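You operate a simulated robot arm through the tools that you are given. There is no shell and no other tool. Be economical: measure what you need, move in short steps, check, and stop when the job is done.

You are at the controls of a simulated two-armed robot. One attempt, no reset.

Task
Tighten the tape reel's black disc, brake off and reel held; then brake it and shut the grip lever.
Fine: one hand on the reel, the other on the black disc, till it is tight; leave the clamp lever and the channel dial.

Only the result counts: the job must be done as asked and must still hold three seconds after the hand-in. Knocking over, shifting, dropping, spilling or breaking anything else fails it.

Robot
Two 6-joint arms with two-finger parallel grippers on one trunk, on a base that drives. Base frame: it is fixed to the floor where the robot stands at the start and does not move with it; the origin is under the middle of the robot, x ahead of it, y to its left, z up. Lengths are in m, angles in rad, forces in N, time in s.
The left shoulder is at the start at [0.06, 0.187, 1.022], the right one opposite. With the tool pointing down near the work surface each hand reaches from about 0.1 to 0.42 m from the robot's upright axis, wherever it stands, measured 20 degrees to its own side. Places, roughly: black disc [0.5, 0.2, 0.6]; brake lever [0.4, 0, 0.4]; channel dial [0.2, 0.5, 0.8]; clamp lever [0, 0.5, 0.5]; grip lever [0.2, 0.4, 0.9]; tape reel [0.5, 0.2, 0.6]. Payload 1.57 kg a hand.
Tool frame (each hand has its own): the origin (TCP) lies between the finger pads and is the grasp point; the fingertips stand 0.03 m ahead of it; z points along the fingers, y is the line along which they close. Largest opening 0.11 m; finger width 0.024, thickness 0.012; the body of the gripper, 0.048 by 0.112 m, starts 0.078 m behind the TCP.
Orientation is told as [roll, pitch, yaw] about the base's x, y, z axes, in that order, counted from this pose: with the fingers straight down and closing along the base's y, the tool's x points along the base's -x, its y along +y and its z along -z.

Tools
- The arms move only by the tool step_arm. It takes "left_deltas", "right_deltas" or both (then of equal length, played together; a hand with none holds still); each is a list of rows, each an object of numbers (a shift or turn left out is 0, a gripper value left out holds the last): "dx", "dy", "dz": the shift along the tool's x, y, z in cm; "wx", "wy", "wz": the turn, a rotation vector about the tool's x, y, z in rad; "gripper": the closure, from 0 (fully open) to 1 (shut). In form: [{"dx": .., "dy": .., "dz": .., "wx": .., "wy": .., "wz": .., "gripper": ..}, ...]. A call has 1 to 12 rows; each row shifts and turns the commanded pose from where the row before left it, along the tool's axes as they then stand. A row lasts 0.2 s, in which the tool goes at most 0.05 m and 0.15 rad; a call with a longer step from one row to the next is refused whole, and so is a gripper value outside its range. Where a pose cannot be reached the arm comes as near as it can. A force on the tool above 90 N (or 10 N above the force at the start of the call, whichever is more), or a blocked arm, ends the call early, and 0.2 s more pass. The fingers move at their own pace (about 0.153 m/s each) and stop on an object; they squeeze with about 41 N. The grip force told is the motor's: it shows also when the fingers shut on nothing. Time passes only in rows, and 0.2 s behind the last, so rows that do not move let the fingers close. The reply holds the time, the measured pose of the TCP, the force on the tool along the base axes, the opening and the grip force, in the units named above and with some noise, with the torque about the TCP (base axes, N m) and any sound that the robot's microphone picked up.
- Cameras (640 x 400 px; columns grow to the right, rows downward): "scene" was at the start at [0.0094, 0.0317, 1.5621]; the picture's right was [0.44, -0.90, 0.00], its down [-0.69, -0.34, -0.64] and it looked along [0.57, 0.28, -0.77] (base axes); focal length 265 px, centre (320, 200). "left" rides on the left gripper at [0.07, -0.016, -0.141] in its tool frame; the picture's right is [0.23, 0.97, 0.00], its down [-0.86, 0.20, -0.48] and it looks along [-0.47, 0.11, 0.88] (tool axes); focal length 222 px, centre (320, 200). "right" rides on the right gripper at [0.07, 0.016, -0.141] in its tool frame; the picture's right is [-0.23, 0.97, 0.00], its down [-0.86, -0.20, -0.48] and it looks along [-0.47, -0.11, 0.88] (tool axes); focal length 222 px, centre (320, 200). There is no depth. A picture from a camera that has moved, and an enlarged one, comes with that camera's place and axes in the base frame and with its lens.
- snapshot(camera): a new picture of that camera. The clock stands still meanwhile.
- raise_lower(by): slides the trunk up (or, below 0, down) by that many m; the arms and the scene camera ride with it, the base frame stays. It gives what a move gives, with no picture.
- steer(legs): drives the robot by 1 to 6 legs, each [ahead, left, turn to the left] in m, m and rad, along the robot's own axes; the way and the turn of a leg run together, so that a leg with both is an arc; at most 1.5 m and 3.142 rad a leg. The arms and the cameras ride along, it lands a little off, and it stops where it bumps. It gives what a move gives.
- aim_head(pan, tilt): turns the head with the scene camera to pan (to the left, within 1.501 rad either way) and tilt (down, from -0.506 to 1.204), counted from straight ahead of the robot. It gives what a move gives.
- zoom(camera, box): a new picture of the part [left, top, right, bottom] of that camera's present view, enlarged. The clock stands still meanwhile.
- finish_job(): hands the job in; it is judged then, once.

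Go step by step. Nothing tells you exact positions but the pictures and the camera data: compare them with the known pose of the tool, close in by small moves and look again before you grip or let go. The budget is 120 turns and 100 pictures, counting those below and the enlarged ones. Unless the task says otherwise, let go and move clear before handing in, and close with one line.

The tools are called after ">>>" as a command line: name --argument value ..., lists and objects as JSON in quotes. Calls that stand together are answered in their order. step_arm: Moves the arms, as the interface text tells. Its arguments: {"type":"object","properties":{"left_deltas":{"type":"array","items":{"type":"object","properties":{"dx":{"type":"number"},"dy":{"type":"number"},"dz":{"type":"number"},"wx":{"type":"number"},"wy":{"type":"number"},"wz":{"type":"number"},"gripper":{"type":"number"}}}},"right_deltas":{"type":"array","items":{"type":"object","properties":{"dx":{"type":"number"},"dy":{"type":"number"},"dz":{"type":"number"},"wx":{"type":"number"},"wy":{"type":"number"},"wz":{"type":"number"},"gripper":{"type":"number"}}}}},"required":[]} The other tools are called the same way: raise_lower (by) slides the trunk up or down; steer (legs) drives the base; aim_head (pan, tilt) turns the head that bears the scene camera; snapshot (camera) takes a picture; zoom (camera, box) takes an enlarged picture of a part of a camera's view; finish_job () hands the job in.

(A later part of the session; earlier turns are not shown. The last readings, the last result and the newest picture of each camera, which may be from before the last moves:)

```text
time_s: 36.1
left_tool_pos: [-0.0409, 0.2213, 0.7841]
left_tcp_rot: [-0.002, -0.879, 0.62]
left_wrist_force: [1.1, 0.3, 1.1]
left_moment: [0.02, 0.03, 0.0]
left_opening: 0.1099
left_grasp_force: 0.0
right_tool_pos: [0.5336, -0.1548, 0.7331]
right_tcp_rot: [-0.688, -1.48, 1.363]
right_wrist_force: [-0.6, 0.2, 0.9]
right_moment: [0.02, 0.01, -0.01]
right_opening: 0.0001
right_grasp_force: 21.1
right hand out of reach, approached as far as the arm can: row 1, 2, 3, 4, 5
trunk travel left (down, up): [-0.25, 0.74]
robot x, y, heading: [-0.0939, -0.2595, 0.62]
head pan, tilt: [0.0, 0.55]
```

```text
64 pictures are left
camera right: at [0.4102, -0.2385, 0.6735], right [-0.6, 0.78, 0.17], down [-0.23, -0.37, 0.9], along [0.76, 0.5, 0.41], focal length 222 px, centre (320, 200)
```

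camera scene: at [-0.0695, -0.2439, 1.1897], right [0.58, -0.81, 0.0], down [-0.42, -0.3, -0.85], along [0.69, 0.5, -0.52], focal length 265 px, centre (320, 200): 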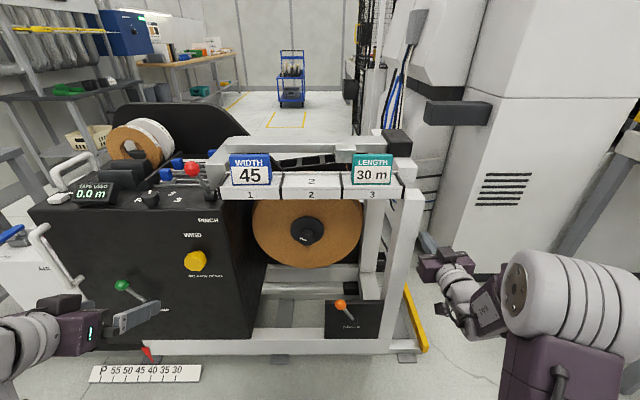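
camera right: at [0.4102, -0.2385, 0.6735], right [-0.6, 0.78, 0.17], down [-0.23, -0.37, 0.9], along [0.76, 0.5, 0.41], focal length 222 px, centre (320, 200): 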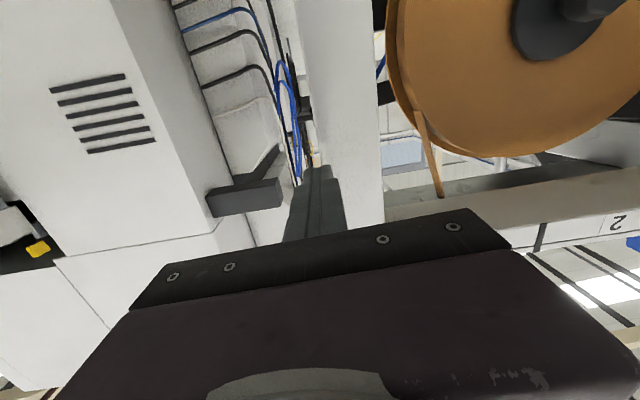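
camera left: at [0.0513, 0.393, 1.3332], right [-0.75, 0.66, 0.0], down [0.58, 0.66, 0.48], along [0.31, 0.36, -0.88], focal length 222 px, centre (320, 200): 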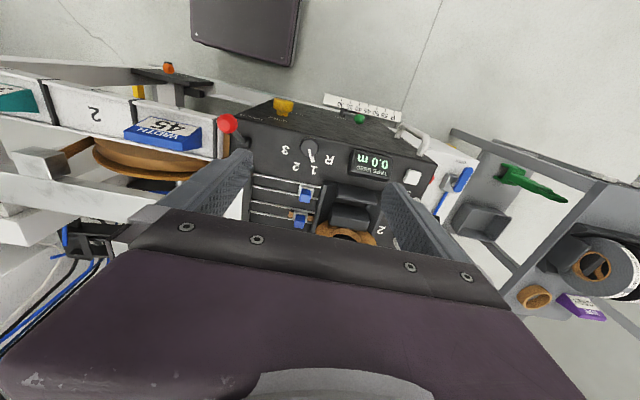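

>>> steer --legs '[[-0.06, 0, 0]]'

>>> raise_lower --by 0.25

>>> step_arm --right_deltas '[{"dx": 4}, {"dx": 4}, {"dx": 4}, {"dx": 4}, {"dx": 4}, {"dx": 4}, {"dx": 4}, {"dx": 4}, {}]'

>>> snapshot --camera "scene"

```text
time_s: 37.0
left_tool_pos: [-0.0916, 0.1863, 0.7849]
left_tcp_rot: [-0.001, -0.884, 0.622]
left_wrist_force: [-0.1, -0.3, -0.2]
left_moment: [0.0, -0.02, -0.02]
left_opening: 0.1102
left_grasp_force: 0.0
right_tool_pos: [0.4824, -0.1921, 0.7343]
right_tcp_rot: [-0.693, -1.48, 1.364]
right_wrist_force: [-0.5, -1.2, 0.0]
right_moment: [-0.02, 0.02, 0.0]
right_opening: 0.0
right_grasp_force: 21.2
trunk travel left (down, up): [-0.25, 0.74]
robot x, y, heading: [-0.1418, -0.2944, 0.622]
head pan, tilt: [0.0, 0.55]
```

```text
time_s: 39.6
left_tool_pos: [-0.0908, 0.1875, 1.035]
left_tcp_rot: [-0.002, -0.881, 0.623]
left_wrist_force: [-0.3, 0.0, -0.6]
left_moment: [0.01, -0.01, -0.01]
left_opening: 0.1101
left_grasp_force: 0.1
right_tool_pos: [0.4824, -0.1903, 0.9829]
right_tcp_rot: [-0.683, -1.48, 1.357]
right_wrist_force: [-0.1, -0.3, 0.3]
right_moment: [-0.02, 0.01, 0.0]
right_opening: 0.0001
right_grasp_force: 21.5
trunk travel left (down, up): [-0.5, 0.49]
robot x, y, heading: [-0.1449, -0.2983, 0.622]
head pan, tilt: [0.0, 0.55]
```

```text
time_s: 41.6
left_tool_pos: [-0.0905, 0.1878, 1.0345]
left_tcp_rot: [-0.001, -0.883, 0.622]
left_wrist_force: [-0.7, 0.4, 0.1]
left_moment: [-0.02, 0.01, -0.01]
left_opening: 0.1102
left_grasp_force: 0.1
right_tool_pos: [0.5961, -0.2527, 0.7424]
right_tcp_rot: [-0.646, -1.482, 1.319]
right_wrist_force: [-1.2, -0.1, -1.4]
right_moment: [-0.01, -0.04, -0.04]
right_opening: 0.0
right_grasp_force: 21.4
right hand out of reach, approached as far as the arm can: row 1, 2, 3, 4, 5, 6, 7, 8
trunk travel left (down, up): [-0.5, 0.49]
robot x, y, heading: [-0.1391, -0.2936, 0.614]
head pan, tilt: [0.0, 0.55]
```

```text
63 pictures are left
camera scene: at [-0.1195, -0.2793, 1.4398], right [0.58, -0.81, 0.0], down [-0.42, -0.3, -0.85], along [0.69, 0.5, -0.52], focal length 265 px, centre (320, 200)
```

scene: 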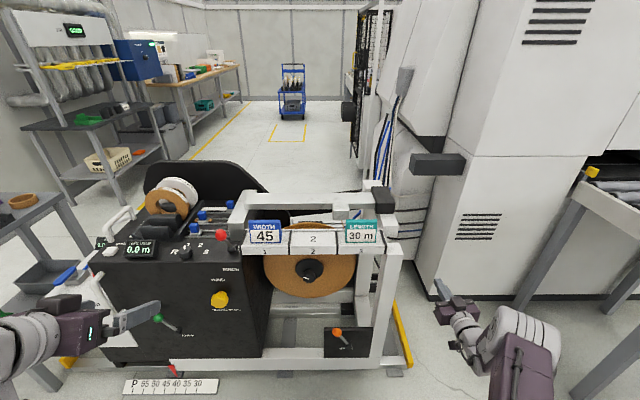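

The arm seems to want more extension ahead when the tool is level. I'll back the base off and stretch the right hand forward in free space to test this.

>>> steer --legs '[[-0.22, 0, 0]]'

>>> step_arm --right_deltas '[{"dz": 3, "dy": 3}, {"dz": 3, "dy": 3}, {"dz": 3, "dy": 3}, {"dz": 3, "dy": 3}, {"dz": 3, "dy": 3}, {"dy": 3}, {"dy": 3}, {"dy": 3}, {}]'

>>> snapshot --camera "scene"

```text
time_s: 43.3
left_tool_pos: [-0.2684, 0.0575, 1.0345]
left_tcp_rot: [-0.002, -0.883, 0.618]
left_wrist_force: [-0.2, 0.0, -0.2]
left_moment: [0.06, 0.0, 0.0]
left_opening: 0.1099
left_grasp_force: 0.0
right_tool_pos: [0.4162, -0.3834, 0.7428]
right_tcp_rot: [-0.64, -1.483, 1.312]
right_wrist_force: [0.0, -0.6, 0.2]
right_moment: [0.0, 0.03, 0.0]
right_opening: 0.0
right_grasp_force: 21.3
trunk travel left (down, up): [-0.5, 0.49]
robot x, y, heading: [-0.3244, -0.4213, 0.619]
head pan, tilt: [0.0, 0.55]
```

```text
time_s: 45.3
left_tool_pos: [-0.2688, 0.0588, 1.0335]
left_tcp_rot: [-0.003, -0.88, 0.619]
left_wrist_force: [0.5, 0.0, -0.7]
left_moment: [-0.01, -0.04, -0.03]
left_opening: 0.1101
left_grasp_force: 0.1
right_tool_pos: [0.4361, -0.1487, 0.7127]
right_tcp_rot: [-0.781, -1.464, 1.479]
right_wrist_force: [0.0, -0.7, 0.1]
right_moment: [0.02, 0.03, -0.03]
right_opening: 0.0
right_grasp_force: 21.3
right hand out of reach, approached as far as the arm can: row 6, 7, 8
trunk travel left (down, up): [-0.5, 0.49]
robot x, y, heading: [-0.3279, -0.4196, 0.616]
head pan, tilt: [0.0, 0.55]
```

```text
62 pictures are left
camera scene: at [-0.2988, -0.4078, 1.4397], right [0.58, -0.82, 0.0], down [-0.43, -0.3, -0.85], along [0.7, 0.49, -0.52], focal length 265 px, centre (320, 200)
```

scene: 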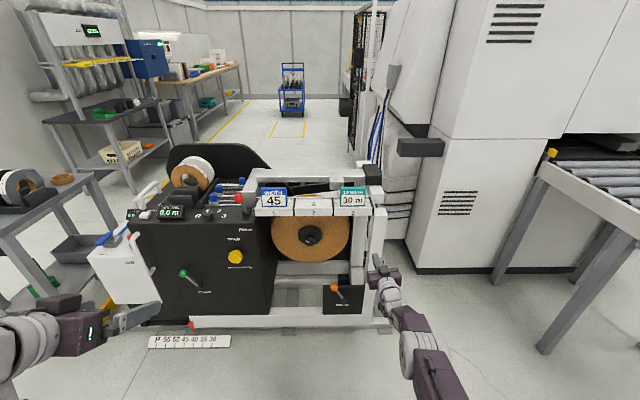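

Now I see: a level tool wants the hand about 0.7 m ahead of the axis. I'll shape the right hand's pose here in free space and then drive in.

>>> step_arm --right_deltas '[{"dz": -3, "dy": 3, "wx": 0.075, "wy": -0.076}, {"dz": -3, "dy": 3, "dx": 2}, {"dz": -2, "dy": 3, "dx": 2}, {"dy": 3, "dx": 3}, {"dx": 4}, {"wz": -0.147}, {"wz": -0.147}, {"wz": -0.147}, {"wz": -0.147}, {}]'

>>> step_arm --right_deltas '[{"wz": -0.147}, {"wz": -0.147}, {"wz": -0.147}, {"wz": -0.147}, {"wz": -0.147}, {"wz": -0.1}, {}]' --left_deltas '[{"dz": 3.4, "dx": -3}, {"dz": 3.4, "dx": -3}, {"dz": 3.4, "dx": -3}, {"dz": 3.4, "dx": -3, "wy": -0.147}, {"dz": 3.4, "dx": -3, "wy": -0.147}, {"wy": -0.147}, {"wy": -0.147}]'

>>> snapshot --camera "scene"

```text
time_s: 47.5
left_tool_pos: [-0.2687, 0.0584, 1.033]
left_tcp_rot: [-0.003, -0.881, 0.618]
left_wrist_force: [-0.4, -0.1, 0.9]
left_moment: [0.03, 0.03, 0.02]
left_opening: 0.1103
left_grasp_force: 0.1
right_tool_pos: [0.4709, -0.2405, 0.7092]
right_tcp_rot: [-1.502, -1.056, 2.223]
right_wrist_force: [-0.8, 0.5, 0.2]
right_moment: [0.0, -0.01, 0.0]
right_opening: 0.0
right_grasp_force: 21.4
right hand out of reach, approached as far as the arm can: row 1, 2, 3, 4, 5, 6, 7, 8, 9
trunk travel left (down, up): [-0.5, 0.49]
robot x, y, heading: [-0.3269, -0.4233, 0.621]
head pan, tilt: [0.0, 0.55]
```

```text
time_s: 49.1
left_tool_pos: [-0.0839, 0.1905, 1.0495]
left_tcp_rot: [-0.013, -1.469, 0.628]
left_wrist_force: [0.0, -0.9, -0.2]
left_moment: [0.0, -0.03, 0.02]
left_opening: 0.1102
left_grasp_force: 0.0
right_tool_pos: [0.5399, -0.2894, 0.8728]
right_tcp_rot: [-1.457, -0.253, 2.276]
right_wrist_force: [-0.4, -0.1, 0.2]
right_moment: [0.03, -0.01, 0.02]
right_opening: 0.0001
right_grasp_force: 21.3
right hand out of reach, approached as far as the arm can: row 1, 2, 3, 4, 5, 6
trunk travel left (down, up): [-0.5, 0.49]
robot x, y, heading: [-0.3232, -0.4239, 0.619]
head pan, tilt: [0.0, 0.55]
```

```text
61 pictures are left
camera scene: at [-0.2978, -0.4066, 1.4397], right [0.58, -0.82, 0.0], down [-0.43, -0.3, -0.85], along [0.69, 0.49, -0.52], focal length 265 px, centre (320, 200)
```

scene: 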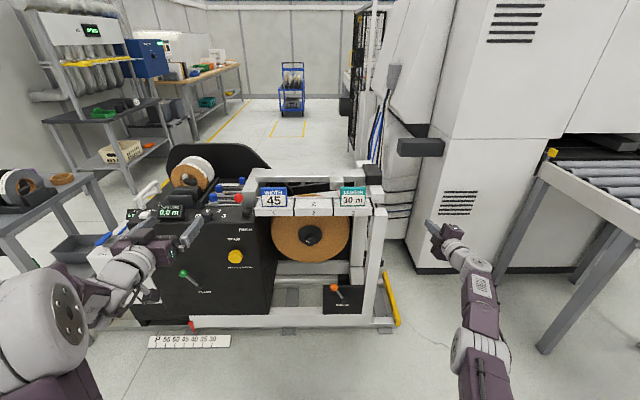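

My commanded pose had drifted far from the real one through accumulated out-of-reach steps. I'll undo the roll and bring the command back to a sensible point in front of the right shoulder.

>>> step_arm --right_deltas '[{"wz": 0.142}, {"wz": 0.142}, {"wz": 0.142}, {"wz": 0.142}, {"wz": 0.142}, {"wz": 0.142}, {"wz": 0.142}, {"wz": 0.142}, {"wz": 0.142}, {"wz": 0.142}]'

>>> step_arm --right_deltas '[{"dx": -3, "dy": -4}, {"dx": -3, "dy": -4}, {"dx": -3, "dy": -4}, {"dx": -3, "dy": -4}, {"dx": -3, "dy": -4}, {"dx": -3, "dy": -4}, {"dy": -5}, {"dy": -5}, {"dy": -5}, {"dz": 3}, {"dz": 3}, {"dz": 3}]'

```text
time_s: 51.3
left_tool_pos: [-0.0864, 0.1883, 1.0498]
left_tcp_rot: [-0.01, -1.47, 0.627]
left_wrist_force: [0.4, -0.6, 0.5]
left_moment: [0.01, 0.01, 0.03]
left_opening: 0.11
left_grasp_force: 0.0
right_tool_pos: [0.539, -0.2909, 0.8731]
right_tcp_rot: [0.89, -1.447, -0.162]
right_wrist_force: [0.6, 0.0, -0.6]
right_moment: [-0.01, -0.01, 0.0]
right_opening: 0.0
right_grasp_force: 21.1
trunk travel left (down, up): [-0.5, 0.49]
robot x, y, heading: [-0.3242, -0.423, 0.62]
head pan, tilt: [0.0, 0.55]
```

```text
time_s: 53.9
left_tool_pos: [-0.0852, 0.1887, 1.0487]
left_tcp_rot: [-0.015, -1.469, 0.632]
left_wrist_force: [-0.4, 0.7, -0.6]
left_moment: [0.01, 0.01, 0.0]
left_opening: 0.1099
left_grasp_force: 0.0
right_tool_pos: [0.5482, -0.4685, 0.9637]
right_tcp_rot: [0.871, -1.448, -0.143]
right_wrist_force: [-0.4, -0.2, 0.3]
right_moment: [0.0, 0.0, 0.0]
right_opening: 0.0002
right_grasp_force: 21.2
right hand out of reach, approached as far as the arm can: row 1, 2, 3, 4, 5, 6, 7, 8, 9, 10, 11, 12
trunk travel left (down, up): [-0.5, 0.49]
robot x, y, heading: [-0.3232, -0.4243, 0.616]
head pan, tilt: [0.0, 0.55]
```

The commands do resync each call, and a level tool works best at about 0.65–0.7 m ahead, near shoulder height. I'll lower the trunk and bring the right hand inward, still in free space.

>>> raise_lower --by -0.2

>>> step_arm --right_deltas '[{"wx": 0.115, "dz": -2, "dy": 3}, {"wy": -0.08, "dz": -2, "dy": 3}, {"dy": 4, "dx": 1.5}, {"dy": 4, "dx": 1.5}, {"dy": 4, "dx": 1.5}, {"dy": 4, "dx": 1.5}, {"dy": 4, "dx": 1.5}, {"dy": 4, "dx": 1.5}, {"dy": 4, "dx": 2}, {"dy": 4, "dx": 2}, {"dy": 3, "dx": 2}, {}]' --left_deltas '[{"dz": 3}, {"dz": 3}, {"dz": 3, "wy": -0.1}, {"dy": -3}, {"dy": -3}, {"dy": -3}, {"dy": -3}, {"dy": -3}, {"dx": 3}, {"dx": 3}, {"dx": 3}, {"dx": 3}]'

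>>> snapshot --camera "scene"

```text
time_s: 56.1
left_tool_pos: [-0.0858, 0.1887, 0.8493]
left_tcp_rot: [-0.009, -1.469, 0.626]
left_wrist_force: [-0.3, 0.2, 0.6]
left_moment: [-0.01, -0.01, -0.02]
left_opening: 0.1101
left_grasp_force: 0.1
right_tool_pos: [0.547, -0.4676, 0.7647]
right_tcp_rot: [0.877, -1.45, -0.15]
right_wrist_force: [-0.1, -0.6, 0.4]
right_moment: [-0.01, 0.01, 0.0]
right_opening: 0.0001
right_grasp_force: 21.2
trunk travel left (down, up): [-0.3, 0.69]
robot x, y, heading: [-0.3231, -0.4214, 0.618]
head pan, tilt: [0.0, 0.55]
```

```text
time_s: 58.7
left_tool_pos: [0.0437, 0.1754, 0.7365]
left_tcp_rot: [-1.392, -1.55, 2.006]
left_wrist_force: [0.4, 0.1, 0.2]
left_moment: [0.01, -0.02, 0.03]
left_opening: 0.1097
left_grasp_force: 0.1
left hand out of reach, approached as far as the arm can: row 7, 8, 9, 10, 11, 12
right_tool_pos: [0.3357, -0.2834, 0.6596]
right_tcp_rot: [1.451, -1.482, -0.818]
right_wrist_force: [0.2, 0.6, 0.6]
right_moment: [0.02, -0.02, -0.02]
right_opening: 0.0
right_grasp_force: 20.8
right hand out of reach, approached as far as the arm can: row 8, 9, 10, 11
trunk travel left (down, up): [-0.3, 0.69]
robot x, y, heading: [-0.3262, -0.4224, 0.618]
head pan, tilt: [0.0, 0.55]
```

```text
60 pictures are left
camera scene: at [-0.2984, -0.4074, 1.2397], right [0.58, -0.82, 0.0], down [-0.43, -0.3, -0.85], along [0.69, 0.49, -0.52], focal length 265 px, centre (320, 200)
```

scene: 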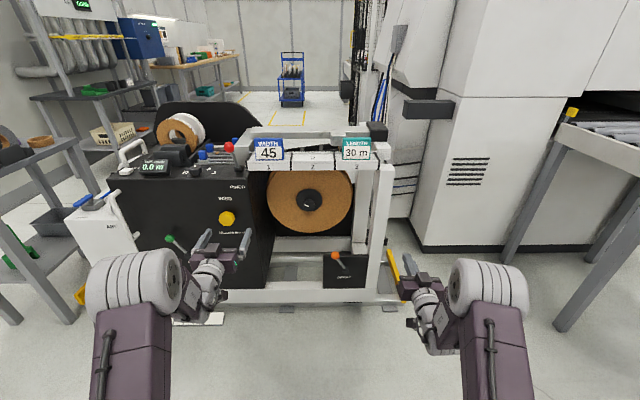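

The wrist limit only lets the tools toe inward, not outward. So the left hand will take the disc knob straight on with the base shifted right, and the right hand will press the reel while toed in; I'll slide right first and toe in the right hand in free space.

>>> steer --legs '[[0, -0.235, 0]]'

>>> step_arm --right_deltas '[{"wx": -0.147, "dy": 2}, {"wx": -0.147, "dy": 3, "dx": 2}, {"wx": -0.147, "dy": 3, "dx": 2}, {"wx": -0.147, "dy": 4, "dx": 2}, {"wx": -0.12, "dy": 4, "dx": 2}, {"dy": 4, "dx": 2}, {"dy": 4, "dx": 2}, {"dy": 4}, {"dz": 3}, {"dz": 3}, {}]'

>>> snapshot --camera "scene"

```text
time_s: 60.4
left_tool_pos: [0.1779, -0.0159, 0.7361]
left_tcp_rot: [-1.364, -1.551, 1.981]
left_wrist_force: [0.2, -0.3, -0.7]
left_moment: [-0.02, -0.01, 0.04]
left_opening: 0.1099
left_grasp_force: 0.1
right_tool_pos: [0.472, -0.4734, 0.6608]
right_tcp_rot: [1.454, -1.479, -0.819]
right_wrist_force: [0.8, -0.4, -0.2]
right_moment: [0.01, 0.02, 0.02]
right_opening: 0.0003
right_grasp_force: 21.6
trunk travel left (down, up): [-0.3, 0.69]
robot x, y, heading: [-0.192, -0.6145, 0.613]
head pan, tilt: [0.0, 0.55]
```

```text
time_s: 62.8
left_tool_pos: [0.1775, -0.0143, 0.7369]
left_tcp_rot: [-1.373, -1.548, 1.99]
left_wrist_force: [0.0, 0.6, -1.0]
left_moment: [-0.02, -0.03, -0.02]
left_opening: 0.1102
left_grasp_force: 0.1
right_tool_pos: [0.3163, -0.2456, 0.5788]
right_tcp_rot: [2.154, -1.482, -0.81]
right_wrist_force: [-1.3, 0.0, 0.3]
right_moment: [0.02, 0.0, -0.02]
right_opening: 0.0
right_grasp_force: 21.6
right hand out of reach, approached as far as the arm can: row 6, 7, 8
trunk travel left (down, up): [-0.3, 0.69]
robot x, y, heading: [-0.1876, -0.6167, 0.619]
head pan, tilt: [0.0, 0.55]
```

```text
59 pictures are left
camera scene: at [-0.1619, -0.5996, 1.2397], right [0.58, -0.81, 0.0], down [-0.42, -0.3, -0.85], along [0.69, 0.5, -0.52], focal length 265 px, centre (320, 200)
```

scene: 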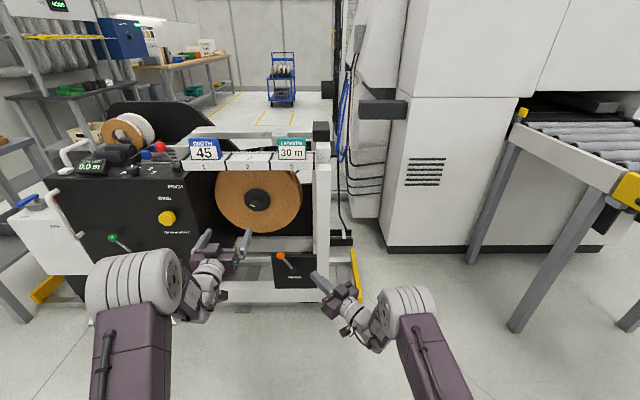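

>>> step_arm --right_deltas '[{"dz": 2.6, "dy": 3, "dx": 1}, {"dz": 2.6, "dy": 3, "dx": 1}, {"dz": 2.6, "dy": 3, "dx": 1}, {"dz": 2.6, "dy": 3, "dx": 1}, {"dz": 0.6, "dy": 1, "dx": 1}, {}]' --left_deltas '[{"dx": 2.2}, {"dx": 2.2}, {"dx": 2.2}, {"dx": 2.2}, {"dx": 2}, {}]'

```text
time_s: 64.2
left_tool_pos: [0.1978, 0.012, 0.6456]
left_tcp_rot: [-1.413, -1.535, 2.029]
left_wrist_force: [-0.3, 0.1, 0.5]
left_moment: [0.0, 0.03, 0.01]
left_opening: 0.11
left_grasp_force: 0.2
left hand out of reach, approached as far as the arm can: row 1, 2, 3, 4, 5
right_tool_pos: [0.2214, -0.1114, 0.5433]
right_tcp_rot: [2.153, -1.484, -0.798]
right_wrist_force: [-0.6, -0.3, 0.1]
right_moment: [0.04, 0.01, 0.01]
right_opening: 0.0001
right_grasp_force: 21.7
right hand out of reach, approached as far as the arm can: row 5
trunk travel left (down, up): [-0.3, 0.69]
robot x, y, heading: [-0.1874, -0.6172, 0.624]
head pan, tilt: [0.0, 0.55]
```

Both hands are lined up now. I'll retract the left a little, drive in partway, and look.

>>> step_arm --left_deltas '[{"dz": -3}, {"dz": -3}, {}]'

>>> steer --legs '[[0.25, 0, 0]]'

>>> snapshot --camera "scene"

>>> snapshot --camera "right"

>>> snapshot --camera "left"

```text
time_s: 65.0
left_tool_pos: [0.1528, 0.006, 0.6594]
left_tcp_rot: [-1.368, -1.535, 1.978]
left_wrist_force: [-0.4, -0.2, -0.2]
left_moment: [0.01, -0.02, 0.02]
left_opening: 0.11
left_grasp_force: 0.1
left hand out of reach, approached as far as the arm can: row 1, 2
right_tool_pos: [0.2232, -0.1109, 0.5437]
right_tcp_rot: [2.155, -1.482, -0.802]
right_wrist_force: [-0.7, -0.1, -0.6]
right_moment: [0.0, 0.02, -0.01]
right_opening: 0.0
right_grasp_force: 21.6
trunk travel left (down, up): [-0.3, 0.69]
robot x, y, heading: [-0.1857, -0.6164, 0.615]
head pan, tilt: [0.0, 0.55]
```

```text
time_s: 66.9
left_tool_pos: [0.3582, 0.1541, 0.6601]
left_tcp_rot: [-1.36, -1.535, 1.97]
left_wrist_force: [0.9, -1.0, 0.0]
left_moment: [0.01, 0.02, 0.0]
left_opening: 0.11
left_grasp_force: 0.1
right_tool_pos: [0.4283, 0.0353, 0.5421]
right_tcp_rot: [2.149, -1.481, -0.794]
right_wrist_force: [0.8, -0.2, 0.2]
right_moment: [0.03, -0.01, 0.0]
right_opening: 0.0
right_grasp_force: 21.6
trunk travel left (down, up): [-0.3, 0.69]
robot x, y, heading: [0.0198, -0.467, 0.626]
head pan, tilt: [0.0, 0.55]
```

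```text
58 pictures are left
camera scene: at [0.0443, -0.4516, 1.2397], right [0.58, -0.81, 0.0], down [-0.42, -0.31, -0.85], along [0.69, 0.5, -0.52], focal length 265 px, centre (320, 200)
```

scene: 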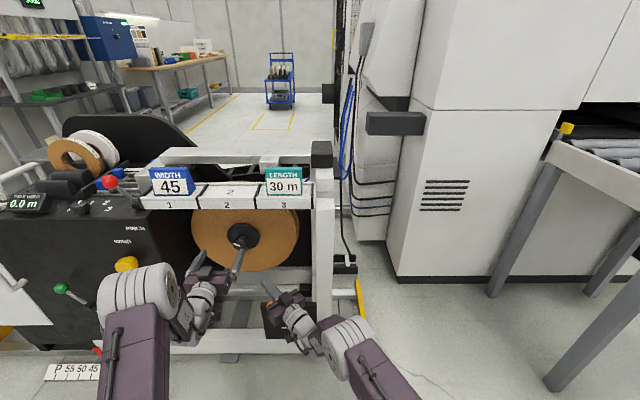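

```text
57 pictures are left
camera right: at [0.3758, -0.0956, 0.4684], right [-0.93, 0.19, 0.3], down [0.14, -0.56, 0.81], along [0.32, 0.8, 0.5], focal length 222 px, centre (320, 200)
```

right: 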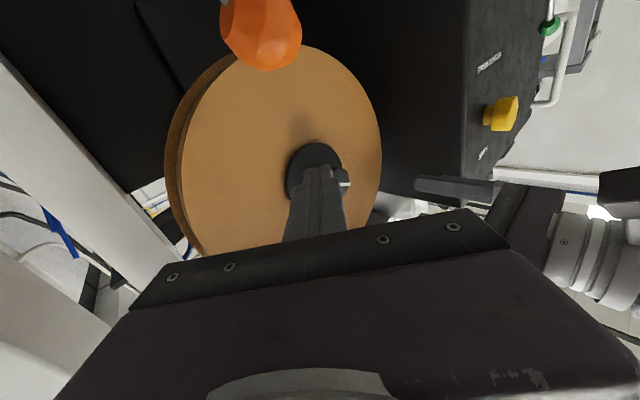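

```text
56 pictures are left
camera left: at [0.2518, 0.0572, 0.5928], right [-0.56, 0.79, -0.26], down [-0.52, -0.08, 0.85], along [0.65, 0.61, 0.45], focal length 222 px, centre (320, 200)
```

left: 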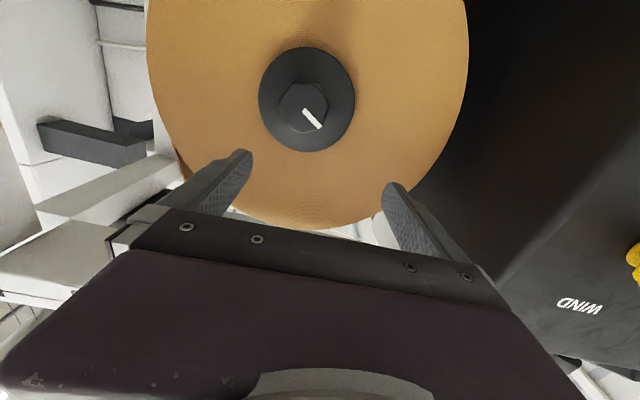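

The view is excellent: the knob axis is at about s=0.114, z=0.62. I'll align the left hand to it, drive closer, and then touch the reel with the right hand to test the brake.

>>> steer --legs '[[0, -0.025, 0]]'

>>> step_arm --left_deltas '[{"dx": 2, "dy": -0.5}, {"dx": 2, "dy": 0}, {}]' --right_deltas '[{"dy": 1, "dz": 1}, {"dy": 1, "dz": 1}, {}]'

>>> snapshot --camera "left"

```text
time_s: 67.7
left_tool_pos: [0.3721, 0.1335, 0.6598]
left_tcp_rot: [-1.37, -1.534, 1.982]
left_wrist_force: [-0.3, -0.7, 0.5]
left_moment: [-0.03, 0.02, 0.0]
left_opening: 0.1101
left_grasp_force: 0.1
right_tool_pos: [0.442, 0.0151, 0.5427]
right_tcp_rot: [2.157, -1.482, -0.802]
right_wrist_force: [-0.5, -0.1, 0.0]
right_moment: [-0.06, 0.02, -0.02]
right_opening: 0.0001
right_grasp_force: 20.9
trunk travel left (down, up): [-0.3, 0.69]
robot x, y, heading: [0.0354, -0.4839, 0.626]
head pan, tilt: [0.0, 0.55]
```

```text
time_s: 68.5
left_tool_pos: [0.3777, 0.1376, 0.6226]
left_tcp_rot: [-1.386, -1.525, 1.992]
left_wrist_force: [0.0, -0.6, 0.5]
left_moment: [0.03, 0.0, -0.02]
left_opening: 0.1099
left_grasp_force: 0.0
left hand out of reach, approached as far as the arm can: row 1, 2
right_tool_pos: [0.4385, 0.0403, 0.5453]
right_tcp_rot: [2.151, -1.484, -0.789]
right_wrist_force: [0.3, -0.9, -0.2]
right_moment: [0.0, 0.01, -0.02]
right_opening: 0.0
right_grasp_force: 21.2
right hand out of reach, approached as far as the arm can: row 1, 2
trunk travel left (down, up): [-0.3, 0.69]
robot x, y, heading: [0.035, -0.4905, 0.619]
head pan, tilt: [0.0, 0.55]
```

```text
55 pictures are left
camera left: at [0.271, 0.0412, 0.5562], right [-0.55, 0.79, -0.27], down [-0.52, -0.07, 0.85], along [0.65, 0.61, 0.45], focal length 222 px, centre (320, 200)
```

left: 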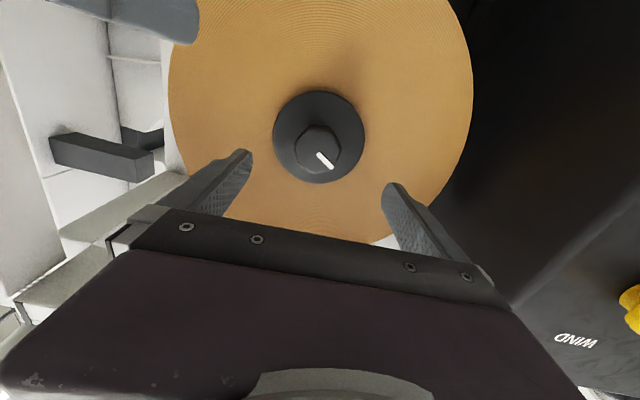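

>>> steer --legs '[[0.07, 0, 0]]'

>>> snapshot --camera "left"

>>> snapshot --camera "right"

```text
time_s: 69.5
left_tool_pos: [0.4349, 0.18, 0.6224]
left_tcp_rot: [-1.368, -1.523, 1.972]
left_wrist_force: [0.2, 0.0, 0.2]
left_moment: [-0.04, -0.01, -0.02]
left_opening: 0.11
left_grasp_force: 0.0
right_tool_pos: [0.4964, 0.0808, 0.5447]
right_tcp_rot: [2.142, -1.483, -0.776]
right_wrist_force: [0.6, -0.3, -0.5]
right_moment: [0.01, -0.01, 0.0]
right_opening: 0.0001
right_grasp_force: 20.5
trunk travel left (down, up): [-0.3, 0.69]
robot x, y, heading: [0.0936, -0.4455, 0.626]
head pan, tilt: [0.0, 0.55]
```

```text
54 pictures are left
camera left: at [0.3285, 0.0829, 0.5558], right [-0.55, 0.79, -0.27], down [-0.52, -0.07, 0.85], along [0.65, 0.61, 0.45], focal length 222 px, centre (320, 200)
```

left: 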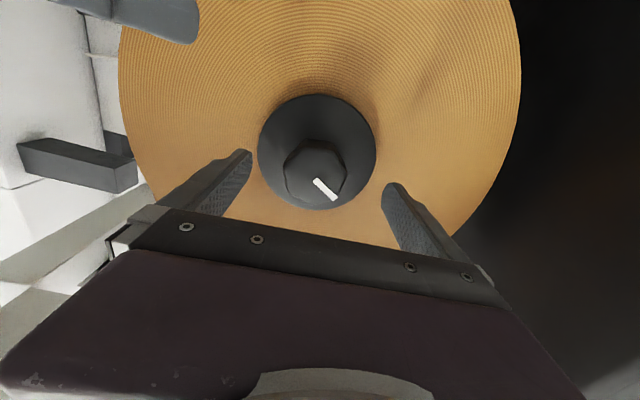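

```text
53 pictures are left
camera right: at [0.4466, -0.0513, 0.47], right [-0.94, 0.18, 0.3], down [0.15, -0.56, 0.81], along [0.32, 0.81, 0.5], focal length 222 px, centre (320, 200)
```

right: 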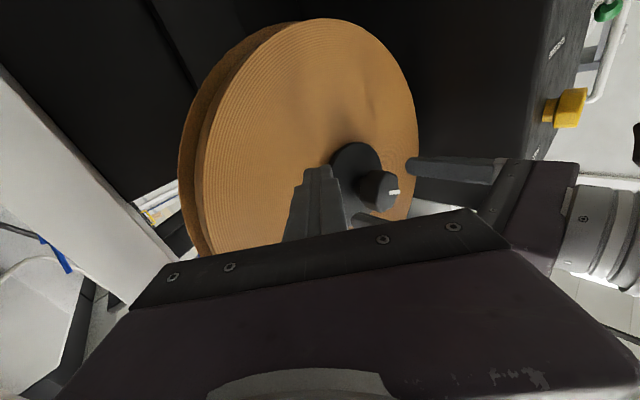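

Both hands are well placed. I'll press the right fingertip onto the reel face gently.

>>> step_arm --right_deltas '[{"dz": 0.76, "dy": -0.65}, {"dz": 0.76, "dy": -0.65}, {"dz": 0.76, "dy": -0.65}, {"dz": 0.76, "dy": -0.65}, {"dz": 0.76, "dy": -0.65}]'

```text
time_s: 70.7
left_tool_pos: [0.434, 0.18, 0.623]
left_tcp_rot: [-1.383, -1.523, 1.99]
left_wrist_force: [0.3, 0.3, 0.0]
left_moment: [0.01, -0.01, -0.03]
left_opening: 0.1101
left_grasp_force: 0.0
right_tool_pos: [0.5353, 0.1015, 0.5514]
right_tcp_rot: [2.15, -1.484, -0.785]
right_wrist_force: [-0.1, -0.5, 0.6]
right_moment: [0.01, 0.03, 0.02]
right_opening: 0.0
right_grasp_force: 21.3
right hand out of reach, approached as far as the arm can: row 4, 5
trunk travel left (down, up): [-0.3, 0.69]
robot x, y, heading: [0.0918, -0.4453, 0.623]
head pan, tilt: [0.0, 0.55]
```

>>> step_arm --left_deltas '[{"dz": -1.5, "gripper": 0.2}, {"dz": -1.5}, {}]' --right_deltas '[{"dz": -1, "dx": 0.5}, {"dx": 0.5}, {}]'

>>> steer --legs '[[0.04, 0, 0]]'

>>> step_arm --right_deltas '[{"dz": 0.76, "dy": -0.65}, {"dz": 0.76, "dy": -0.65}, {}]'

>>> snapshot --camera "left"

```text
time_s: 71.5
left_tool_pos: [0.4143, 0.1755, 0.6268]
left_tcp_rot: [-1.391, -1.513, 1.992]
left_wrist_force: [0.0, -0.1, -0.5]
left_moment: [-0.01, 0.02, 0.0]
left_opening: 0.0881
left_grasp_force: 0.0
left hand out of reach, approached as far as the arm can: row 1, 2
right_tool_pos: [0.5326, 0.093, 0.5397]
right_tcp_rot: [2.149, -1.482, -0.784]
right_wrist_force: [-0.1, 0.4, -0.1]
right_moment: [-0.02, 0.02, -0.02]
right_opening: 0.0001
right_grasp_force: 21.4
trunk travel left (down, up): [-0.3, 0.69]
robot x, y, heading: [0.0871, -0.4462, 0.622]
head pan, tilt: [0.0, 0.55]
```

```text
time_s: 72.4
left_tool_pos: [0.4361, 0.1931, 0.6261]
left_tcp_rot: [-1.392, -1.513, 1.995]
left_wrist_force: [0.0, 0.5, 0.3]
left_moment: [-0.02, 0.01, -0.02]
left_opening: 0.0876
left_grasp_force: 0.2
right_tool_pos: [0.5418, 0.112, 0.5332]
right_tcp_rot: [2.045, -1.485, -0.66]
right_wrist_force: [0.6, -0.5, 0.2]
right_moment: [-0.01, 0.01, 0.06]
right_opening: 0.0
right_grasp_force: 22.1
trunk travel left (down, up): [-0.3, 0.69]
robot x, y, heading: [0.114, -0.4285, 0.625]
head pan, tilt: [0.0, 0.55]
stopped in leg 1: the robot was blocked; the commanded pose is now the measured one
```

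```text
time_s: 73.2
left_tool_pos: [0.4327, 0.1911, 0.6278]
left_tcp_rot: [-1.477, -1.512, 2.08]
left_wrist_force: [0.8, 0.4, 0.2]
left_moment: [0.01, -0.02, 0.01]
left_opening: 0.0878
left_grasp_force: 0.1
right_tool_pos: [0.5405, 0.1123, 0.5282]
right_tcp_rot: [1.86, -1.493, -0.471]
right_wrist_force: [0.2, 0.0, 0.0]
right_moment: [0.0, 0.02, -0.02]
right_opening: 0.0
right_grasp_force: 21.7
right hand out of reach, approached as far as the arm can: row 1, 2
trunk travel left (down, up): [-0.3, 0.69]
robot x, y, heading: [0.1172, -0.4285, 0.624]
head pan, tilt: [0.0, 0.55]
```

```text
52 pictures are left
camera left: at [0.3268, 0.0941, 0.562], right [-0.55, 0.79, -0.28], down [-0.53, -0.06, 0.84], along [0.65, 0.61, 0.45], focal length 222 px, centre (320, 200)
```

left: 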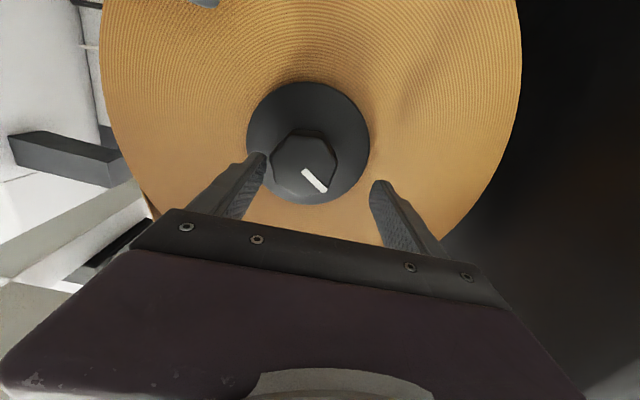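

>>> snapshot --camera "right"

>>> aim_head --pan 0.2 --tilt 0.75

>>> snapshot --camera "scene"

```text
51 pictures are left
camera right: at [0.4942, -0.0232, 0.4567], right [-0.94, 0.16, 0.3], down [0.17, -0.54, 0.83], along [0.3, 0.83, 0.48], focal length 222 px, centre (320, 200)
```

right: 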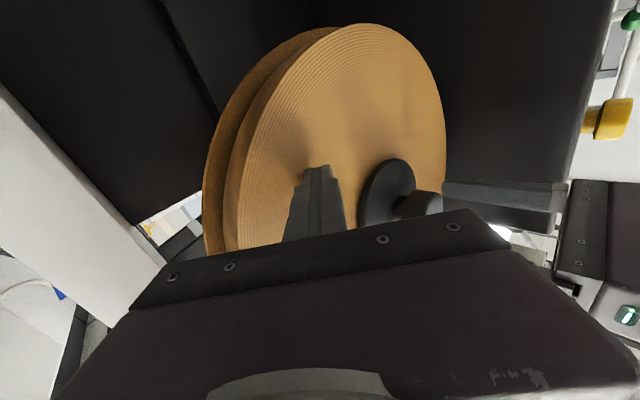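

```text
time_s: 73.9
left_tool_pos: [0.433, 0.1926, 0.6301]
left_tcp_rot: [-1.485, -1.512, 2.089]
left_wrist_force: [0.2, 0.6, -0.2]
left_moment: [0.0, 0.0, 0.01]
left_opening: 0.0882
left_grasp_force: 0.0
right_tool_pos: [0.5416, 0.113, 0.5279]
right_tcp_rot: [1.862, -1.493, -0.472]
right_wrist_force: [0.0, -0.1, 0.2]
right_moment: [-0.02, -0.01, -0.03]
right_opening: 0.0001
right_grasp_force: 21.3
trunk travel left (down, up): [-0.3, 0.69]
robot x, y, heading: [0.1151, -0.431, 0.625]
head pan, tilt: [0.201, 0.75]
```

```text
50 pictures are left
camera scene: at [0.1157, -0.4079, 1.2224], right [0.73, -0.68, 0.0], down [-0.46, -0.5, -0.74], along [0.5, 0.54, -0.68], focal length 265 px, centre (320, 200)
```

scene: 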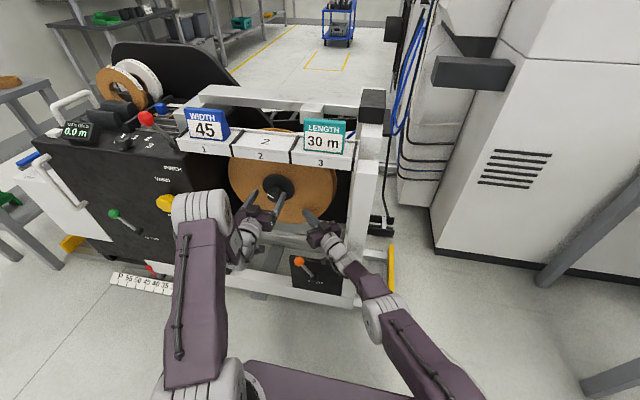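

The right fingertip is about 1–2 cm short of the reel, near maximum reach. I'll lower the trunk a bit, nudge the base left, and compensate with the hands.

>>> step_arm --right_deltas '[{"dz": -1.5}, {}]' --left_deltas '[{"dz": -1.5}, {}]'

>>> steer --legs '[[0, 0.02, 0]]'

>>> raise_lower --by -0.06

>>> step_arm --right_deltas '[{"dx": -2, "dy": -1}, {"dx": -2, "dy": -1}, {"dx": -2}, {"dz": 0.76, "dy": -0.65}, {"dz": 0.76, "dy": -0.65}, {"dz": 0.76, "dy": -0.65}, {}]' --left_deltas '[{"dx": -2, "dy": -1}, {"dx": -2, "dy": -1}, {"dx": -1}, {}, {}, {}, {}]'

```text
time_s: 74.5
left_tool_pos: [0.4233, 0.1922, 0.6279]
left_tcp_rot: [-1.432, -1.5, 2.033]
left_wrist_force: [0.8, -0.9, -0.1]
left_moment: [-0.04, -0.03, -0.04]
left_opening: 0.0891
left_grasp_force: 0.7
left hand out of reach, approached as far as the arm can: row 1
right_tool_pos: [0.5426, 0.1038, 0.5372]
right_tcp_rot: [2.114, -1.488, -0.723]
right_wrist_force: [-27.3, 37.9, 0.0]
right_moment: [0.24, 0.2, -4.97]
right_opening: 0.0003
right_grasp_force: 21.6
trunk travel left (down, up): [-0.3, 0.69]
robot x, y, heading: [0.113, -0.4286, 0.63]
head pan, tilt: [0.201, 0.75]
```

```text
time_s: 75.3
left_tool_pos: [0.4176, 0.2004, 0.6293]
left_tcp_rot: [-1.393, -1.508, 1.985]
left_wrist_force: [13.4, -23.1, 3.0]
left_moment: [-0.13, -0.49, -0.87]
left_opening: 0.1098
left_grasp_force: 12.5
right_tool_pos: [0.5412, 0.1132, 0.5355]
right_tcp_rot: [2.056, -1.482, -0.677]
right_wrist_force: [0.3, -0.5, 0.5]
right_moment: [-0.02, -0.02, -0.02]
right_opening: 0.0
right_grasp_force: 21.8
trunk travel left (down, up): [-0.3, 0.69]
robot x, y, heading: [0.1023, -0.413, 0.622]
head pan, tilt: [0.201, 0.75]
```

```text
time_s: 76.1
left_tool_pos: [0.415, 0.197, 0.5862]
left_tcp_rot: [-1.439, -1.507, 2.031]
left_wrist_force: [-0.4, -0.8, -2.8]
left_moment: [0.12, 0.1, -0.05]
left_opening: 0.0887
left_grasp_force: 0.6
right_tool_pos: [0.5409, 0.1111, 0.5057]
right_tcp_rot: [2.293, -1.47, -0.913]
right_wrist_force: [-28.8, -54.4, 48.6]
right_moment: [-11.57, 4.97, -1.35]
right_opening: 0.0001
right_grasp_force: 21.2
trunk travel left (down, up): [-0.254, 0.736]
robot x, y, heading: [0.1057, -0.4159, 0.621]
head pan, tilt: [0.201, 0.75]
stopped: the force on the tool passed its limit at 112 N (the readings are from after the stop); the commanded pose is now the measured one
```

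```text
time_s: 77.9
left_tool_pos: [0.4037, 0.1921, 0.6308]
left_tcp_rot: [-1.376, -1.503, 1.982]
left_wrist_force: [-0.5, 0.4, 0.8]
left_moment: [-0.03, 0.06, -0.05]
left_opening: 0.0881
left_grasp_force: 0.1
right_tool_pos: [0.5332, 0.1231, 0.4888]
right_tcp_rot: [1.048, -1.427, 0.378]
right_wrist_force: [-12.9, -0.9, 8.0]
right_moment: [0.23, -0.24, 0.37]
right_opening: 0.0
right_grasp_force: 21.6
trunk travel left (down, up): [-0.254, 0.736]
robot x, y, heading: [0.0916, -0.4153, 0.634]
head pan, tilt: [0.201, 0.75]
stopped in row 7 (left hand): the arm was blocked; the commanded pose is now the measured one
```

I'm getting unexpected contact forces on the right hand. I'll stop and look before moving anything.

>>> snapshot --camera "scene"

>>> zoom --camera "scene" --box '[200, 160, 400, 300]'

>>> snapshot --camera "right"

>>> snapshot --camera "left"

```text
49 pictures are left
camera scene: at [0.0948, -0.3918, 1.1765], right [0.74, -0.67, 0.0], down [-0.45, -0.51, -0.73], along [0.49, 0.54, -0.68], focal length 265 px, centre (320, 200)
```

scene: 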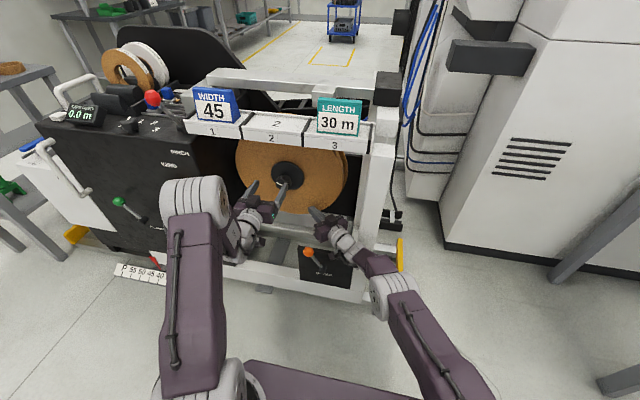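

```text
2.86 times, centred on (300, 230) of scene
camera zoom: at [0.0948, -0.3918, 1.1765], right [0.74, -0.67, 0.0], down [-0.45, -0.51, -0.73], along [0.49, 0.54, -0.68], focal length 758 px, centre (377, 114)
```

zoom: 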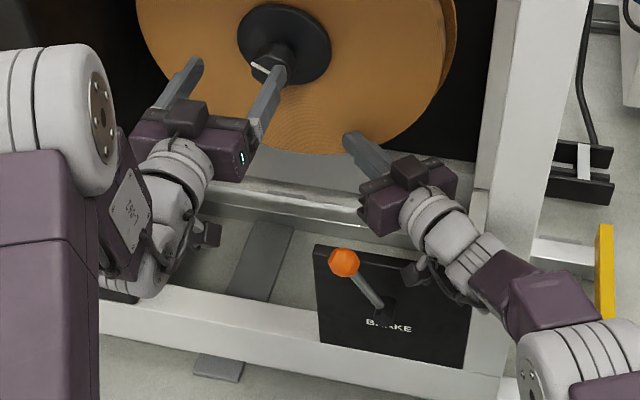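

```text
47 pictures are left
camera right: at [0.4882, -0.0194, 0.4329], right [-0.92, 0.16, 0.35], down [0.24, -0.46, 0.86], along [0.29, 0.88, 0.38], focal length 222 px, centre (320, 200)
```

right: 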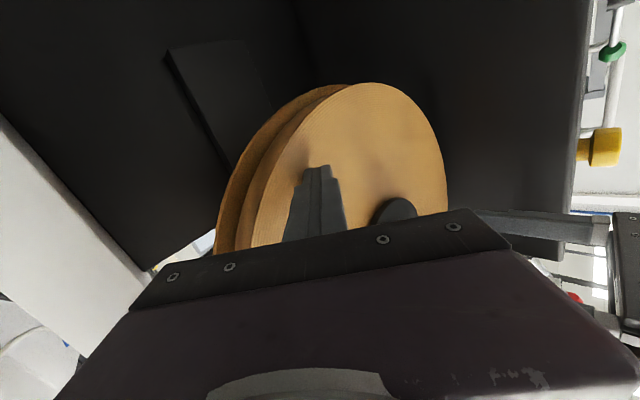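

```text
46 pictures are left
camera left: at [0.2983, 0.0929, 0.566], right [-0.55, 0.78, -0.29], down [-0.53, -0.06, 0.85], along [0.65, 0.62, 0.45], focal length 222 px, centre (320, 200)
```

left: 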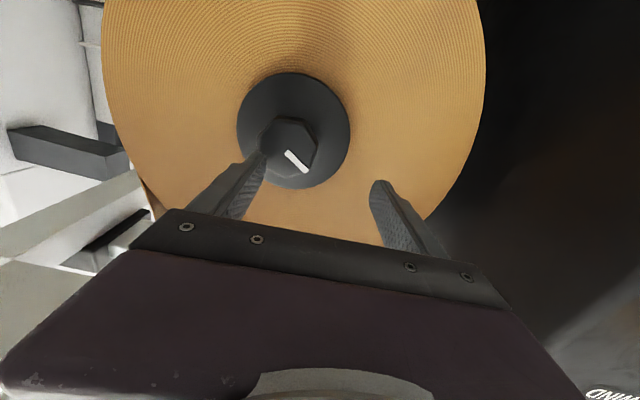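

The zoom shows the right forearm squeezed against the front post and the brake plate. A better layout is to move the base left and toe both hands in moderately. I'll back straight out first.

>>> steer --legs '[[-0.14, 0, 0]]'

>>> snapshot --camera "scene"

```text
time_s: 79.2
left_tool_pos: [0.2958, 0.1086, 0.6315]
left_tcp_rot: [-1.338, -1.505, 1.942]
left_wrist_force: [0.1, -0.2, 0.0]
left_moment: [-0.04, 0.0, 0.02]
left_opening: 0.088
left_grasp_force: 0.0
right_tool_pos: [0.4344, 0.0363, 0.4872]
right_tcp_rot: [1.055, -1.42, 0.352]
right_wrist_force: [0.6, 0.2, 0.9]
right_moment: [0.01, -0.01, -0.03]
right_opening: 0.0
right_grasp_force: 21.4
trunk travel left (down, up): [-0.254, 0.736]
robot x, y, heading: [-0.0209, -0.4999, 0.634]
head pan, tilt: [0.201, 0.75]
```

```text
45 pictures are left
camera scene: at [-0.0125, -0.4754, 1.1759], right [0.74, -0.67, 0.0], down [-0.46, -0.5, -0.73], along [0.49, 0.54, -0.68], focal length 265 px, centre (320, 200)
```

scene: 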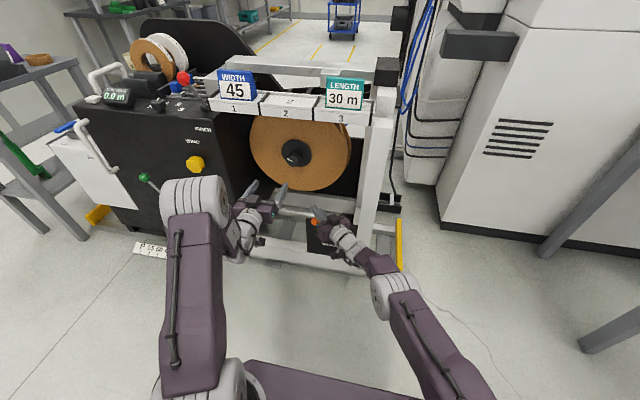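

>>> steer --legs '[[-0.08, 0, 0], [0, 0.13, 0]]'

>>> raise_lower --by -0.05

>>> step_arm --right_deltas '[{"wx": 0.13, "dy": -2.5, "dx": -2}, {"wx": 0.12, "dy": -2.5, "dx": -2}, {"dy": -2.5, "dx": -2, "dz": -1}, {"dy": -2.5, "dx": -2, "dz": -2}, {"dy": -2.5, "dz": -2}, {}]' --left_deltas '[{"wx": 0.12, "dy": -2.5, "dz": 1}, {"wx": 0.12, "dy": -2.5, "dz": 1}, {"dy": -3, "dx": -1}, {"dy": -3, "dx": -1}, {"dy": -3, "dx": -1}, {}]'

>>> snapshot --camera "scene"

```text
time_s: 81.2
left_tool_pos: [0.1523, 0.1701, 0.6301]
left_tcp_rot: [-1.329, -1.505, 1.938]
left_wrist_force: [-0.3, -0.2, 0.1]
left_moment: [-0.02, -0.02, -0.04]
left_opening: 0.0878
left_grasp_force: 0.0
right_tool_pos: [0.2896, 0.0968, 0.4868]
right_tcp_rot: [1.051, -1.417, 0.357]
right_wrist_force: [-0.4, 0.1, -0.1]
right_moment: [0.01, -0.01, -0.04]
right_opening: 0.0002
right_grasp_force: 21.6
trunk travel left (down, up): [-0.254, 0.736]
robot x, y, heading: [-0.1612, -0.4413, 0.639]
head pan, tilt: [0.201, 0.75]
```

```text
time_s: 82.1
left_tool_pos: [0.1515, 0.1682, 0.5813]
left_tcp_rot: [-1.333, -1.505, 1.94]
left_wrist_force: [0.2, 0.4, 0.4]
left_moment: [0.02, 0.01, 0.0]
left_opening: 0.0882
left_grasp_force: 0.1
right_tool_pos: [0.2901, 0.0972, 0.4372]
right_tcp_rot: [1.055, -1.419, 0.354]
right_wrist_force: [0.5, 0.2, 0.5]
right_moment: [0.01, -0.02, 0.0]
right_opening: 0.0002
right_grasp_force: 21.3
trunk travel left (down, up): [-0.204, 0.786]
robot x, y, heading: [-0.1601, -0.4361, 0.638]
head pan, tilt: [0.201, 0.75]
```

```text
time_s: 83.5
left_tool_pos: [0.2248, 0.0544, 0.6217]
left_tcp_rot: [-1.568, -1.504, 1.938]
left_wrist_force: [0.3, 0.8, -1.6]
left_moment: [0.01, 0.0, 0.02]
left_opening: 0.0878
left_grasp_force: 0.0
right_tool_pos: [0.41, 0.0168, 0.5054]
right_tcp_rot: [0.807, -1.418, 0.351]
right_wrist_force: [1.1, -0.1, -0.3]
right_moment: [0.02, -0.01, -0.03]
right_opening: 0.0
right_grasp_force: 21.3
right hand out of reach, approached as far as the arm can: row 2
trunk travel left (down, up): [-0.204, 0.786]
robot x, y, heading: [-0.1617, -0.4393, 0.641]
head pan, tilt: [0.201, 0.75]
```

```text
44 pictures are left
camera scene: at [-0.1544, -0.4157, 1.1259], right [0.74, -0.67, 0.0], down [-0.46, -0.51, -0.73], along [0.49, 0.54, -0.68], focal length 265 px, centre (320, 200)
```

scene: 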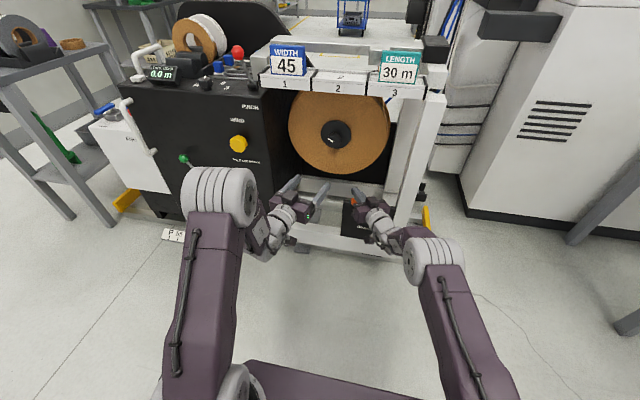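

>>> step_arm --right_deltas '[{"dx": -1.5, "dy": 1.6, "dz": -2.6, "wy": -0.1}, {"dx": -1.5, "dy": 1.6, "dz": -2.6}, {"dy": 1.6, "dz": -2.6}, {}]'

>>> steer --legs '[[0.2, 0, 0]]'

>>> snapshot --camera "left"

>>> snapshot --camera "scene"

```text
time_s: 84.5
left_tool_pos: [0.2258, 0.0545, 0.6209]
left_tcp_rot: [-1.569, -1.504, 1.937]
left_wrist_force: [0.6, 0.2, -0.3]
left_moment: [0.0, 0.01, -0.01]
left_opening: 0.0879
left_grasp_force: 0.1
right_tool_pos: [0.3403, -0.0348, 0.545]
right_tcp_rot: [1.522, -1.462, -0.369]
right_wrist_force: [0.0, 0.1, 0.8]
right_moment: [0.02, -0.01, -0.01]
right_opening: 0.0
right_grasp_force: 21.1
trunk travel left (down, up): [-0.204, 0.786]
robot x, y, heading: [-0.1622, -0.4436, 0.64]
head pan, tilt: [0.201, 0.75]
```

```text
time_s: 86.1
left_tool_pos: [0.3902, 0.1753, 0.6213]
left_tcp_rot: [-1.565, -1.506, 1.932]
left_wrist_force: [-0.6, -0.4, -0.2]
left_moment: [-0.03, -0.02, 0.01]
left_opening: 0.0879
left_grasp_force: 0.1
right_tool_pos: [0.5039, 0.0857, 0.5449]
right_tcp_rot: [1.514, -1.462, -0.363]
right_wrist_force: [-0.1, -0.3, 0.4]
right_moment: [-0.04, 0.01, 0.03]
right_opening: 0.0
right_grasp_force: 21.9
trunk travel left (down, up): [-0.204, 0.786]
robot x, y, heading: [0.0006, -0.3174, 0.631]
head pan, tilt: [0.201, 0.75]
```

```text
43 pictures are left
camera left: at [0.2641, 0.1043, 0.5534], right [-0.34, 0.89, -0.29], down [-0.54, 0.07, 0.84], along [0.77, 0.45, 0.46], focal length 222 px, centre (320, 200)
```

left: 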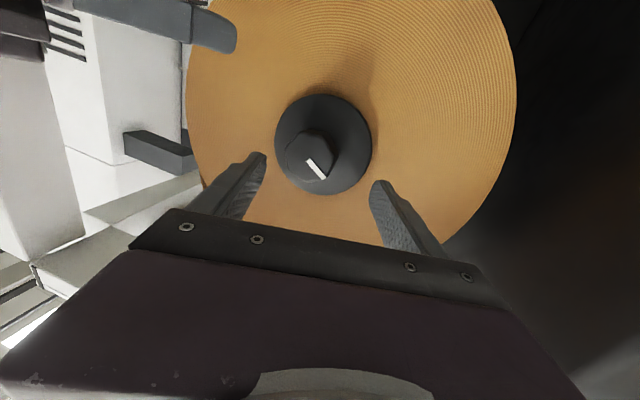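

```text
42 pictures are left
camera scene: at [0.0091, -0.295, 1.1259], right [0.74, -0.67, 0.0], down [-0.46, -0.51, -0.73], along [0.49, 0.54, -0.68], focal length 265 px, centre (320, 200)
```

scene: 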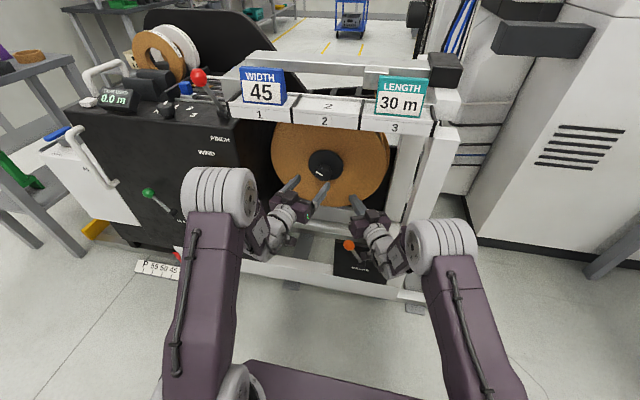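

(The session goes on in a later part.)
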